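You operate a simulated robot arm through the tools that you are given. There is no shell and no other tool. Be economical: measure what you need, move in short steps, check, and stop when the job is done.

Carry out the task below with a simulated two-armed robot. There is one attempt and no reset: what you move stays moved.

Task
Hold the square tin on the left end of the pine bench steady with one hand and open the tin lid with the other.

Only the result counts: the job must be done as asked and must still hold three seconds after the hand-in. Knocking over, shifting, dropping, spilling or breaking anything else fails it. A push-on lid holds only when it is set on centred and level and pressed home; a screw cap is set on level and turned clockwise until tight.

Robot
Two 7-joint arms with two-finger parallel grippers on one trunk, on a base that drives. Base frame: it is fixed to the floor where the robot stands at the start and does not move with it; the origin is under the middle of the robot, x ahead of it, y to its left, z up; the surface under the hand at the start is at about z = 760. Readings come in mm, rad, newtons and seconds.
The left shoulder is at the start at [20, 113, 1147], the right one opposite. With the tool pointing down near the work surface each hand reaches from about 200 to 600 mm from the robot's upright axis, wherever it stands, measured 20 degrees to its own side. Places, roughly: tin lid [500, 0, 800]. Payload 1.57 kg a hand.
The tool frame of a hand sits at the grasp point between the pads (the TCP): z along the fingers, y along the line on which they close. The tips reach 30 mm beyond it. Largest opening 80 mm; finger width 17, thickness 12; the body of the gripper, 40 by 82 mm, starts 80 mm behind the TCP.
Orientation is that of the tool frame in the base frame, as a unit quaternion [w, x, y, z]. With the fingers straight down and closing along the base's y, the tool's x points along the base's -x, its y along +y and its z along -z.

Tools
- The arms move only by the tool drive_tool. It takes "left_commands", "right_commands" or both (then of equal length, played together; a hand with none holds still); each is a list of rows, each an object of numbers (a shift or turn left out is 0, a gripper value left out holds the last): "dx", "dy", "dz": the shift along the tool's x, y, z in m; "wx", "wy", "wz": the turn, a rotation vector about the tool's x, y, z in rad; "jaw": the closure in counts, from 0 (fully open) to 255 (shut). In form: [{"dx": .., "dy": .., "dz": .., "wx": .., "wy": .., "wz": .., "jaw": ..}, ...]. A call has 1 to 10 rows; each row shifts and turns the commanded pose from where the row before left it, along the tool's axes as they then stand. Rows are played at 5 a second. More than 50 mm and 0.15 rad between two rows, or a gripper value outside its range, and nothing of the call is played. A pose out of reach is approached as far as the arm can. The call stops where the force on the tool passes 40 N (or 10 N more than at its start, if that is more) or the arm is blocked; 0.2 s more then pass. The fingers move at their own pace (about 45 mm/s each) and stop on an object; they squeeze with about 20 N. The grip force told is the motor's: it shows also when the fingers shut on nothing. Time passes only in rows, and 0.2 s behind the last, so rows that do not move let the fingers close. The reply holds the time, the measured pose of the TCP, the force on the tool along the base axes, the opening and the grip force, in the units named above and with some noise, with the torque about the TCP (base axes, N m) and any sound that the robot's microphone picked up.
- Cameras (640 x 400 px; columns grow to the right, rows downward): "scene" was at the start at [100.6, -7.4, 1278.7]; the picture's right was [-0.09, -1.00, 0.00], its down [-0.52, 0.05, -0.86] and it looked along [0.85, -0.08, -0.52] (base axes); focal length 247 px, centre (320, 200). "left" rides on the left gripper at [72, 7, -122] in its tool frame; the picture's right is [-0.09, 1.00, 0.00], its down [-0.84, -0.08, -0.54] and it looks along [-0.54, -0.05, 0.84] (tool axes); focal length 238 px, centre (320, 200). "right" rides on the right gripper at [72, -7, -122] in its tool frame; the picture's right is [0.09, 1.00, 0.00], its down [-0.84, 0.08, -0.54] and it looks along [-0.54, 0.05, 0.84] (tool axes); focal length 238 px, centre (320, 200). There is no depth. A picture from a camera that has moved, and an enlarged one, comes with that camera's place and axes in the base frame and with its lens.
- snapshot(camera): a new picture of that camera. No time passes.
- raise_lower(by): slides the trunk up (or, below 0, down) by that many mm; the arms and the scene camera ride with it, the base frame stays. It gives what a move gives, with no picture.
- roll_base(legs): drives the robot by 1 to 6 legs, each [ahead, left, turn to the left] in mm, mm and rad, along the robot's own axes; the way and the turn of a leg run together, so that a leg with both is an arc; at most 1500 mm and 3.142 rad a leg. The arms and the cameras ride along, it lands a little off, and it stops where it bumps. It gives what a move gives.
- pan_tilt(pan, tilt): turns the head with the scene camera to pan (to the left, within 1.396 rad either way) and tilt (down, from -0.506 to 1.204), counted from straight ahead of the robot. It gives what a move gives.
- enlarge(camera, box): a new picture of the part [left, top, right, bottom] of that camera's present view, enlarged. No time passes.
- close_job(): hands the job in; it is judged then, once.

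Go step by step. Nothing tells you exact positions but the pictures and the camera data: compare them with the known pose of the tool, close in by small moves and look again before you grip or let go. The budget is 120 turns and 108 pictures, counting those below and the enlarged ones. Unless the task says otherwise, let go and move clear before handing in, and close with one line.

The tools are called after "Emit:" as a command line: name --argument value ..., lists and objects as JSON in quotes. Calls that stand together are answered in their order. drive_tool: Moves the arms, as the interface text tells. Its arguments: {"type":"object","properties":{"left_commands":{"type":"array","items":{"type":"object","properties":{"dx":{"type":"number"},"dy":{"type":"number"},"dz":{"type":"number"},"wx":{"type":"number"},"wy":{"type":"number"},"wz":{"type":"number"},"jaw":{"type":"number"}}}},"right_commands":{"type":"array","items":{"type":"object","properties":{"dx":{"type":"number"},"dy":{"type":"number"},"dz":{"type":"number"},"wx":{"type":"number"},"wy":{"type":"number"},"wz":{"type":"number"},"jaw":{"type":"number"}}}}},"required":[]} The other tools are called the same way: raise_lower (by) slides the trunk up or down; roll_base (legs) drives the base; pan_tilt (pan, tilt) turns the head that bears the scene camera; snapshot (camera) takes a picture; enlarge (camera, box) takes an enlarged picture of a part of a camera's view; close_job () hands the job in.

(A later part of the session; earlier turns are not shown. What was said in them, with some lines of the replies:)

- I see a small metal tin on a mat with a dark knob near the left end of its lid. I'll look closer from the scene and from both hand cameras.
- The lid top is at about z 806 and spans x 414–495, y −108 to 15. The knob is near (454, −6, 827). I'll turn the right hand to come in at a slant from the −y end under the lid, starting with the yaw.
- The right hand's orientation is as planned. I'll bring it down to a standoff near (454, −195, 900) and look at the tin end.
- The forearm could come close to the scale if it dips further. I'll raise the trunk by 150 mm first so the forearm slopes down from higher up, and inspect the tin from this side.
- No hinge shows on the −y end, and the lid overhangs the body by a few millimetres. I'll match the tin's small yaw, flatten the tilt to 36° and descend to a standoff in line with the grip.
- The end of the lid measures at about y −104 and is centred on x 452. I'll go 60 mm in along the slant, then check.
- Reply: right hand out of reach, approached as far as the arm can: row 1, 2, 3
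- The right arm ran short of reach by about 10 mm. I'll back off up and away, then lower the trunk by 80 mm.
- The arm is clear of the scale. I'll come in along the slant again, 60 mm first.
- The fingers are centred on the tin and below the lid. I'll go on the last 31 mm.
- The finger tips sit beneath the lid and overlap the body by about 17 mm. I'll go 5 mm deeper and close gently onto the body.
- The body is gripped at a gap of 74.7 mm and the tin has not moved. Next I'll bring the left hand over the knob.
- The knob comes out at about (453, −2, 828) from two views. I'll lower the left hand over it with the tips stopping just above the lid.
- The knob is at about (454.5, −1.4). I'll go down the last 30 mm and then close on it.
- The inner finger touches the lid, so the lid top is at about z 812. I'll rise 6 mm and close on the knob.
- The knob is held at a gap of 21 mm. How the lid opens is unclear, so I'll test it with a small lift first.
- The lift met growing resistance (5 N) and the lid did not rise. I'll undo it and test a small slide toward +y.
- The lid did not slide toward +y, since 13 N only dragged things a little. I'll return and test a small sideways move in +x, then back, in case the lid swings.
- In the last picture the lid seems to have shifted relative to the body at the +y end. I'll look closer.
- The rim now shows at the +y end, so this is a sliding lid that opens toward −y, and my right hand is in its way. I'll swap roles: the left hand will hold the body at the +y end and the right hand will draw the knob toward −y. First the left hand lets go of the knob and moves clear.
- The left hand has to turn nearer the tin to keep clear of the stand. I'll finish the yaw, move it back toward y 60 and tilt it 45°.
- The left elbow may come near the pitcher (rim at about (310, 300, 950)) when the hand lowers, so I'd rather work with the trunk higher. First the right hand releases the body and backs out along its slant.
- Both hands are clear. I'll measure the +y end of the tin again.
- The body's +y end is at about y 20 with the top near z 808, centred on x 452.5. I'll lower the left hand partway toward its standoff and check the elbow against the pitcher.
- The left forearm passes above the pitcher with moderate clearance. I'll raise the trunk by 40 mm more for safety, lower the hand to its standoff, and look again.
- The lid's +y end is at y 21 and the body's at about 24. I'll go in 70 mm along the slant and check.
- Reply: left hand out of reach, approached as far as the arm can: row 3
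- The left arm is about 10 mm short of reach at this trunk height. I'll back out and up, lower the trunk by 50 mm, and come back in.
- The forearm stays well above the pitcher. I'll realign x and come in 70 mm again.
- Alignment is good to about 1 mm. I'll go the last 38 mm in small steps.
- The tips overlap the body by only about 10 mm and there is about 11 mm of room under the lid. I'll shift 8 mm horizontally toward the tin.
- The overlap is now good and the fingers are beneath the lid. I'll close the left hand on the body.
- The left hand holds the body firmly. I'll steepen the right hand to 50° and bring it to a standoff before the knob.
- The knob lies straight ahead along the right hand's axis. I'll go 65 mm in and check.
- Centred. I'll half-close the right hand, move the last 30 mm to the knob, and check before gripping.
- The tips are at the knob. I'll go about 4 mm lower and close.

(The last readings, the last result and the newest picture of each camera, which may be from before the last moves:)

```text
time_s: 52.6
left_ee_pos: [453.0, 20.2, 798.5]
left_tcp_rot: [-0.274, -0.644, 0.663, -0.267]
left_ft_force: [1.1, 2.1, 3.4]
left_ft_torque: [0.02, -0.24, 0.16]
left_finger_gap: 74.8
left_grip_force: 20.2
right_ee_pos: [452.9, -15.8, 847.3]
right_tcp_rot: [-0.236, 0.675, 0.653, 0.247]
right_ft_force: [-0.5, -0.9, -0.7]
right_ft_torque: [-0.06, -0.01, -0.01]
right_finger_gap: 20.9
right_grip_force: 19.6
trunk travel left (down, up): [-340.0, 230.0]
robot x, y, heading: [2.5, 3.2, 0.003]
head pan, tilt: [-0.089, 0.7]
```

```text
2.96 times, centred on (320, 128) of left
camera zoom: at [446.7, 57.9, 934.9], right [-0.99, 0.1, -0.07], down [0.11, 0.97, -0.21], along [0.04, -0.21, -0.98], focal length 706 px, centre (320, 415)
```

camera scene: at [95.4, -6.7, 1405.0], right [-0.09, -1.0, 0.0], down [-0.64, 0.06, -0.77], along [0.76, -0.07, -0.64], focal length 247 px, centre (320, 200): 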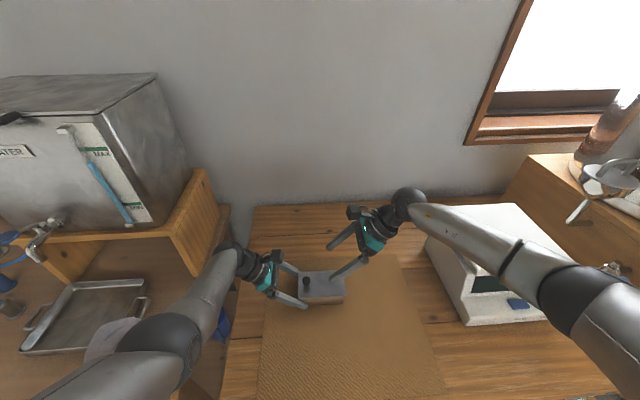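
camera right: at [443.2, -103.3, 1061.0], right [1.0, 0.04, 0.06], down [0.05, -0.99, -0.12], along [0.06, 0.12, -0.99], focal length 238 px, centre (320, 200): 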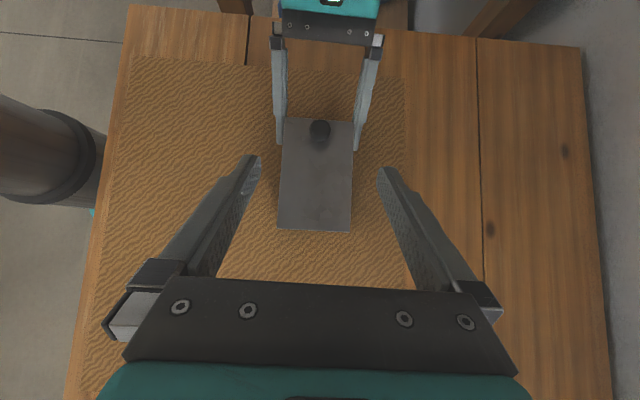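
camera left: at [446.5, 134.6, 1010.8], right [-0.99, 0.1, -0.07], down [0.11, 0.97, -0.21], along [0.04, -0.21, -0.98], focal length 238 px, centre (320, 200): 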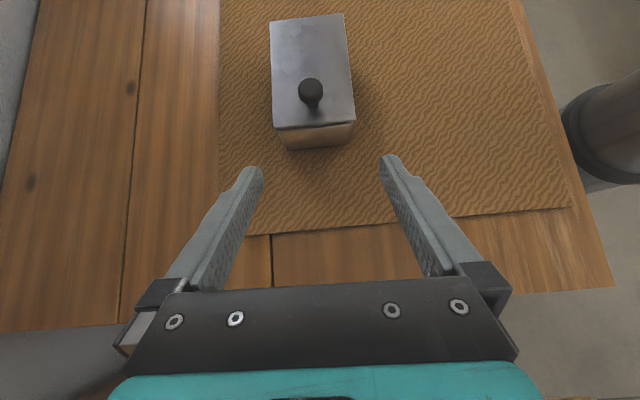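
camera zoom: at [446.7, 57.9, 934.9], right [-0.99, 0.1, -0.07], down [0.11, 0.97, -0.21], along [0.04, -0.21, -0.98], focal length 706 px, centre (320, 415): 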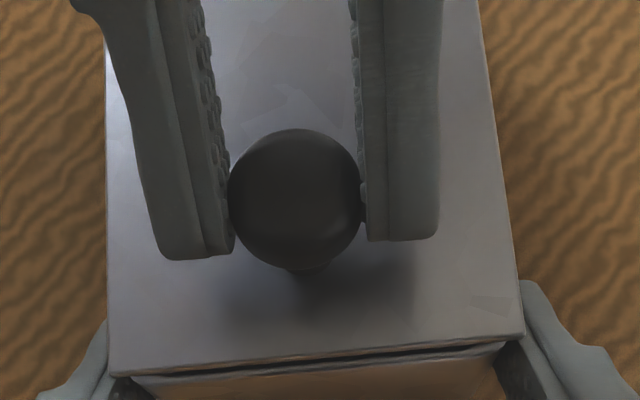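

Good grip on the knob. I'll draw it 10 mm toward −y and see whether the lid slides.

Emit:
drive_tool --right_commands '[{"dx": -0.00153, "dz": -0.00129}, {"dx": -0.00153, "dz": -0.00129}, {"dx": -0.00153, "dz": -0.00129}, {"dx": -0.00153, "dz": -0.00129}, {"dx": -0.00153, "dz": -0.00129}, {}]'

Emit:
enlarge --camera "left" --box '[220, 60, 420, 195]'

Emit:
enlarge --camera "scene" --box '[270, 220, 390, 320]'

```text
time_s: 54.0
left_ee_pos: [453.8, 19.1, 796.7]
left_tcp_rot: [-0.275, -0.643, 0.663, -0.266]
left_ft_force: [-4.0, 0.0, 6.6]
left_ft_torque: [0.01, -0.2, -0.06]
left_finger_gap: 74.8
left_grip_force: 20.0
right_ee_pos: [453.0, -28.3, 848.1]
right_tcp_rot: [-0.238, 0.675, 0.654, 0.245]
right_ft_force: [2.0, 0.5, -2.6]
right_ft_torque: [-0.07, -0.03, -0.04]
right_finger_gap: 20.8
right_grip_force: 19.8
trunk travel left (down, up): [-340.0, 230.0]
robot x, y, heading: [-1.1, -2.1, -0.001]
head pan, tilt: [-0.089, 0.7]
```

```text
2.96 times, centred on (320, 128) of left
camera zoom: at [446.4, 57.3, 934.9], right [-0.99, 0.1, -0.06], down [0.11, 0.97, -0.21], along [0.04, -0.21, -0.98], focal length 706 px, centre (320, 415)
```

zoom: 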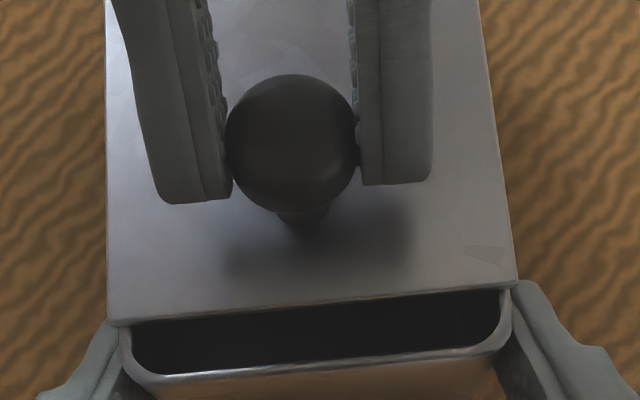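

```text
4.00 times, centred on (330, 270) of scene
camera zoom: at [95.3, -7.1, 1405.0], right [-0.09, -1.0, 0.0], down [-0.64, 0.06, -0.77], along [0.76, -0.07, -0.64], focal length 989 px, centre (280, -80)
```

zoom: 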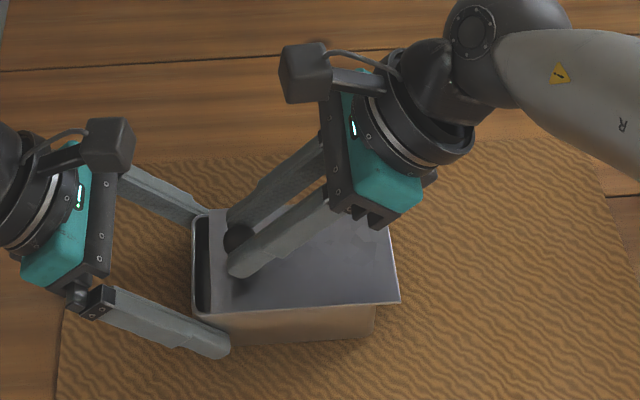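

The lid slides open toward −y with little force. I'll go on 40 mm more along the tin's axis.

Emit:
drive_tool --right_commands '[{"dx": -0.00383, "dz": -0.0032}, {"dx": -0.00383, "dz": -0.0032}, {"dx": -0.00383, "dz": -0.0032}, {"dx": -0.00383, "dz": -0.0032}, {"dx": -0.00383, "dz": -0.0032}, {"dx": -0.00383, "dz": -0.0032}, {"dx": -0.00383, "dz": -0.0032}, {"dx": -0.00383, "dz": -0.0032}, {}]'

Emit:
snapshot --camera "left"

Emit:
enlarge --camera "scene" --box '[270, 220, 390, 320]'

```text
time_s: 56.0
left_ee_pos: [452.1, 20.3, 797.9]
left_tcp_rot: [-0.275, -0.643, 0.663, -0.267]
left_ft_force: [-4.7, -0.1, 7.0]
left_ft_torque: [-0.36, -0.17, -0.42]
left_finger_gap: 74.8
left_grip_force: 20.6
right_ee_pos: [450.8, -68.1, 848.7]
right_tcp_rot: [-0.237, 0.675, 0.654, 0.245]
right_ft_force: [5.4, 0.2, -6.9]
right_ft_torque: [-0.33, -0.08, -0.04]
right_finger_gap: 20.7
right_grip_force: 19.9
trunk travel left (down, up): [-340.0, 230.0]
robot x, y, heading: [0.1, -0.4, -0.001]
head pan, tilt: [-0.089, 0.7]
```

```text
32 pictures are left
camera left: at [446.8, 57.7, 934.7], right [-0.99, 0.1, -0.06], down [0.11, 0.97, -0.21], along [0.04, -0.21, -0.98], focal length 238 px, centre (320, 200)
```

left: 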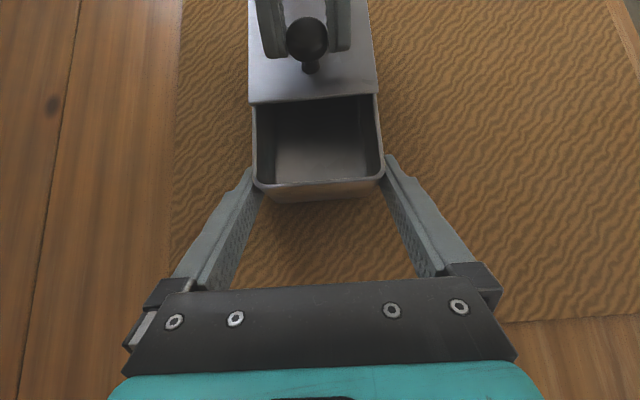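

```text
4.00 times, centred on (330, 270) of scene
camera zoom: at [95.9, -7.0, 1404.9], right [-0.09, -1.0, 0.0], down [-0.64, 0.06, -0.76], along [0.76, -0.07, -0.64], focal length 989 px, centre (280, -80)
```

zoom: 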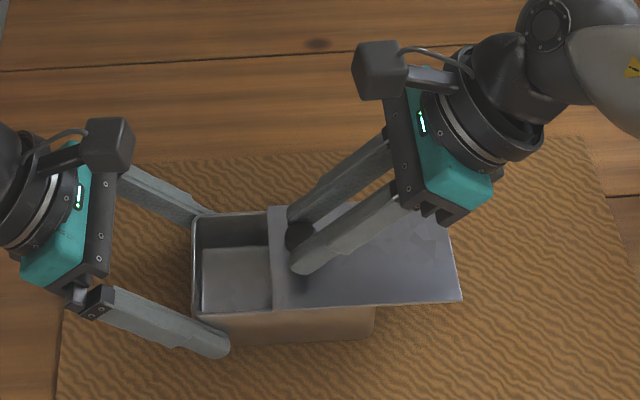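

About 55 mm is open. I'll ease the side and lift strain a little and go another 27 mm, watching for a stop.

Emit:
drive_tool --right_commands '[{"dx": -0.001, "dy": 0.0015, "dz": 0.0012}, {"dx": -0.0023, "dz": -0.00193}, {"dx": -0.0023, "dz": -0.00193}, {"dx": -0.0023, "dz": -0.00193}, {"dx": -0.0023, "dz": -0.00193}, {"dx": -0.0023, "dz": -0.00193}, {"dx": -0.0023, "dz": -0.00193}, {"dx": -0.0023, "dz": -0.00193}, {"dx": -0.0023, "dz": -0.00193}, {"dx": -0.0023, "dz": -0.00193}]'

Emit:
snapshot --camera "left"

Emit:
enlarge --camera "scene" --box '[270, 220, 390, 320]'

```text
time_s: 58.2
left_ee_pos: [454.7, 20.5, 797.5]
left_tcp_rot: [-0.273, -0.644, 0.663, -0.267]
left_ft_force: [8.1, 0.4, -1.7]
left_ft_torque: [0.25, 0.1, 0.77]
left_finger_gap: 74.9
left_grip_force: 19.9
right_ee_pos: [450.6, -93.7, 848.7]
right_tcp_rot: [-0.237, 0.675, 0.654, 0.246]
right_ft_force: [-9.7, 0.0, 11.6]
right_ft_torque: [0.29, 0.22, 0.17]
right_finger_gap: 20.8
right_grip_force: 20.3
trunk travel left (down, up): [-340.0, 230.0]
robot x, y, heading: [-2.7, -0.0, -0.002]
head pan, tilt: [-0.089, 0.7]
```

```text
30 pictures are left
camera left: at [446.6, 58.2, 935.1], right [-0.99, 0.09, -0.07], down [0.11, 0.97, -0.21], along [0.04, -0.21, -0.98], focal length 238 px, centre (320, 200)
```

left: 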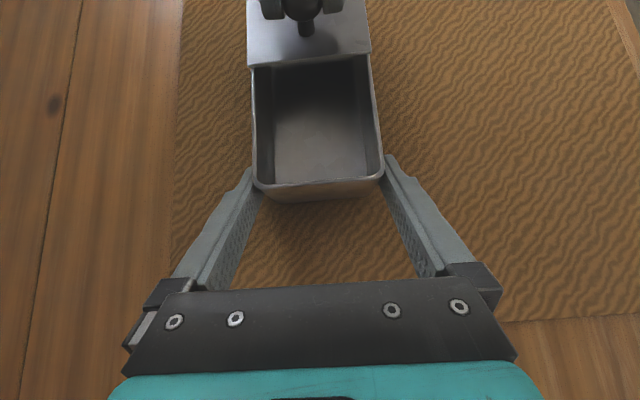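

```text
4.00 times, centred on (330, 270) of scene
camera zoom: at [95.0, -6.7, 1405.0], right [-0.09, -1.0, 0.0], down [-0.64, 0.06, -0.77], along [0.76, -0.07, -0.64], focal length 989 px, centre (280, -80)
```

zoom: 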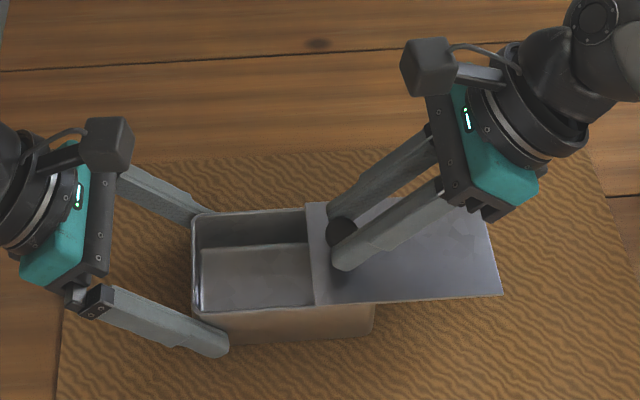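

About 78 mm is open. I'll relax the strain and go on gently by 12 mm to see whether there is an end stop.

Emit:
drive_tool --right_commands '[{"dx": 0.0008, "dy": -0.0015, "dz": -0.001}, {"dx": -0.0023, "dz": -0.00193}, {"dx": -0.0023, "dz": -0.00193}, {"dx": -0.0023, "dz": -0.00193}, {"dx": -0.0023, "dz": -0.00193}, {}]'

Emit:
enlarge --camera "scene" --box '[270, 220, 390, 320]'

```text
time_s: 59.6
left_ee_pos: [452.9, 17.9, 798.0]
left_tcp_rot: [-0.276, -0.642, 0.663, -0.267]
left_ft_force: [-1.3, -10.1, 4.7]
left_ft_torque: [-0.24, -0.01, -0.14]
left_finger_gap: 74.8
left_grip_force: 19.8
right_ee_pos: [449.3, -102.7, 849.1]
right_tcp_rot: [-0.24, 0.674, 0.654, 0.247]
right_ft_force: [2.2, 9.2, -4.7]
right_ft_torque: [-0.04, -0.01, -0.01]
right_finger_gap: 20.7
right_grip_force: 20.2
trunk travel left (down, up): [-340.0, 230.0]
robot x, y, heading: [-2.4, 0.0, 0.001]
head pan, tilt: [-0.089, 0.7]
```

```text
4.00 times, centred on (330, 270) of scene
camera zoom: at [95.9, -7.0, 1404.9], right [-0.09, -1.0, 0.0], down [-0.64, 0.06, -0.76], along [0.76, -0.07, -0.64], focal length 989 px, centre (280, -80)
```

zoom: 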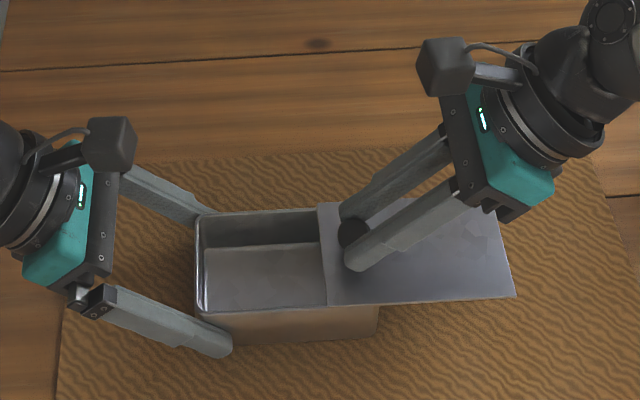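

The force rose along the slide to 10 N, so this is the end stop and the lid is fully open. I'll ease off the pull, open the right hand and back it out while the left keeps holding.

Emit:
drive_tool --right_commands '[{"dx": 0.0018, "dz": 0.0015}, {"jaw": 200}, {"jaw": 130}, {"jaw": 70}, {"jaw": 70}, {"dz": -0.02}, {"dz": -0.03}, {"dz": -0.04}, {}]'

Emit:
snapshot --camera "scene"

Emit:
snapshot --camera "right"

```text
time_s: 61.6
left_ee_pos: [454.3, 18.8, 797.4]
left_tcp_rot: [-0.275, -0.643, 0.663, -0.266]
left_ft_force: [0.2, 0.8, 1.0]
left_ft_torque: [0.31, -0.18, 0.06]
left_finger_gap: 74.9
left_grip_force: 19.4
right_ee_pos: [447.3, -159.1, 915.8]
right_tcp_rot: [-0.237, 0.675, 0.654, 0.246]
right_ft_force: [-0.7, 0.2, 0.9]
right_ft_torque: [0.01, -0.03, -0.01]
right_finger_gap: 58.2
right_grip_force: 0.0
trunk travel left (down, up): [-340.0, 230.0]
robot x, y, heading: [3.0, 0.9, 0.003]
head pan, tilt: [-0.089, 0.7]
```

```text
27 pictures are left
camera scene: at [95.6, -6.9, 1405.0], right [-0.09, -1.0, 0.0], down [-0.64, 0.06, -0.76], along [0.76, -0.07, -0.64], focal length 247 px, centre (320, 200)
```

scene: 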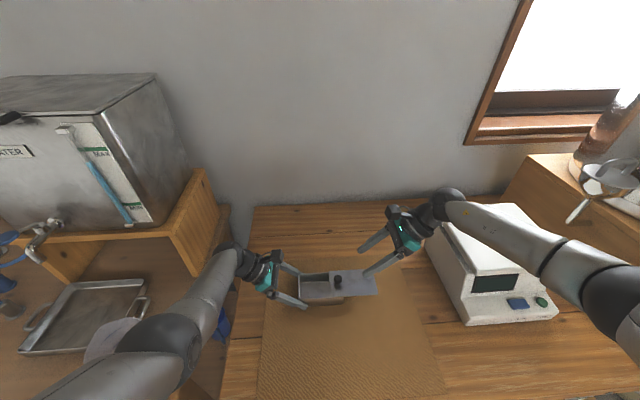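

```text
26 pictures are left
camera right: at [441.1, -182.6, 1055.6], right [1.0, 0.04, 0.06], down [0.05, -0.99, -0.12], along [0.05, 0.12, -0.99], focal length 238 px, centre (320, 200)
```

right: 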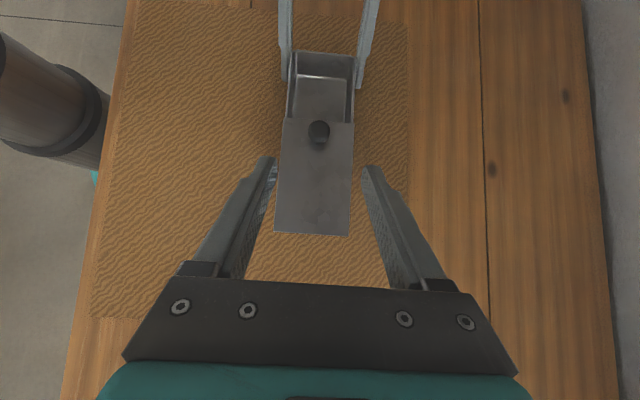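

The lid stays open. I'll lift the right hand higher, then open the left hand and back it out along its slant.

Emit:
drive_tool --right_commands '[{"dx": 0.0257, "dz": -0.0306}, {"dx": 0.0257, "dz": -0.0306}]'

Emit:
drive_tool --left_commands '[{"jaw": 200}, {"jaw": 100}, {"jaw": 0}, {"jaw": 0}, {"dz": -0.01}, {"dz": -0.02}, {"dz": -0.025}, {"dz": -0.03}, {}]'

Emit:
snapshot --camera "scene"

Emit:
snapshot --camera "left"

```text
time_s: 62.2
left_ee_pos: [452.8, 21.0, 796.6]
left_tcp_rot: [-0.275, -0.643, 0.663, -0.267]
left_ft_force: [-0.5, 0.3, 0.1]
left_ft_torque: [0.27, -0.11, 0.01]
left_finger_gap: 75.0
left_grip_force: 20.1
right_ee_pos: [448.2, -158.7, 997.1]
right_tcp_rot: [-0.238, 0.675, 0.655, 0.245]
right_ft_force: [-0.8, 0.4, -0.8]
right_ft_torque: [-0.02, 0.0, 0.0]
right_finger_gap: 57.9
right_grip_force: 0.1
trunk travel left (down, up): [-340.0, 230.0]
robot x, y, heading: [0.6, -3.3, 0.001]
head pan, tilt: [-0.089, 0.7]
```

```text
time_s: 64.2
left_ee_pos: [454.7, 83.3, 856.9]
left_tcp_rot: [-0.275, -0.643, 0.663, -0.266]
left_ft_force: [0.1, -0.8, -0.3]
left_ft_torque: [-0.02, 0.01, 0.01]
left_finger_gap: 80.2
left_grip_force: 0.0
right_ee_pos: [450.0, -157.3, 996.4]
right_tcp_rot: [-0.237, 0.676, 0.653, 0.246]
right_ft_force: [0.3, -0.7, -0.2]
right_ft_torque: [0.0, -0.02, -0.04]
right_finger_gap: 58.1
right_grip_force: 0.1
trunk travel left (down, up): [-340.0, 230.0]
robot x, y, heading: [-0.2, -0.9, -0.003]
head pan, tilt: [-0.089, 0.7]
```

```text
25 pictures are left
camera scene: at [95.6, -7.1, 1405.0], right [-0.09, -1.0, 0.0], down [-0.64, 0.06, -0.76], along [0.76, -0.07, -0.64], focal length 247 px, centre (320, 200)
```

scene: 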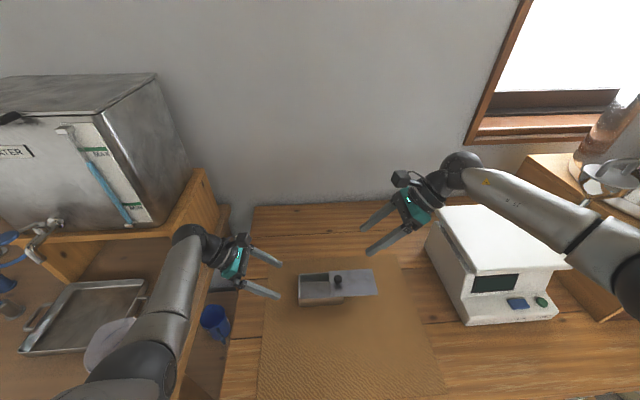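

```text
24 pictures are left
camera left: at [448.3, 120.5, 994.8], right [-0.99, 0.09, -0.06], down [0.11, 0.97, -0.21], along [0.04, -0.21, -0.98], focal length 238 px, centre (320, 200)
```

left: 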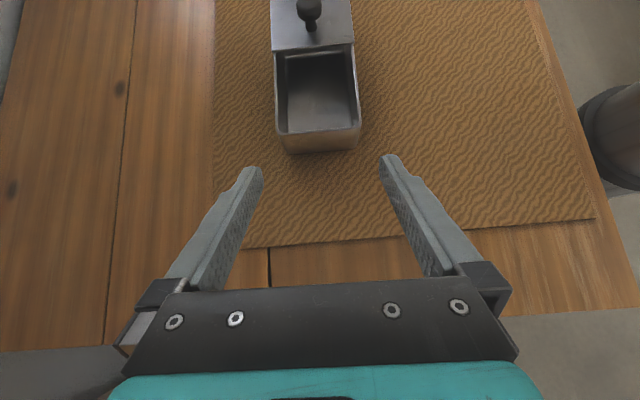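

Both hands are clear. The tin stands flat on the mat with its lid slid open to the stop and staying there, and nothing else has moved, so I'm handing in.

Emit:
close_job

```text
The job is handed in.
```

The tin is open. I held the body with the left hand and slid the lid toward −y (the robot's right) with the right hand to its end stop, where it stayed after both hands let go. The tin shifted a couple of millimetres, and in the last pictures nothing else had been knocked or moved.
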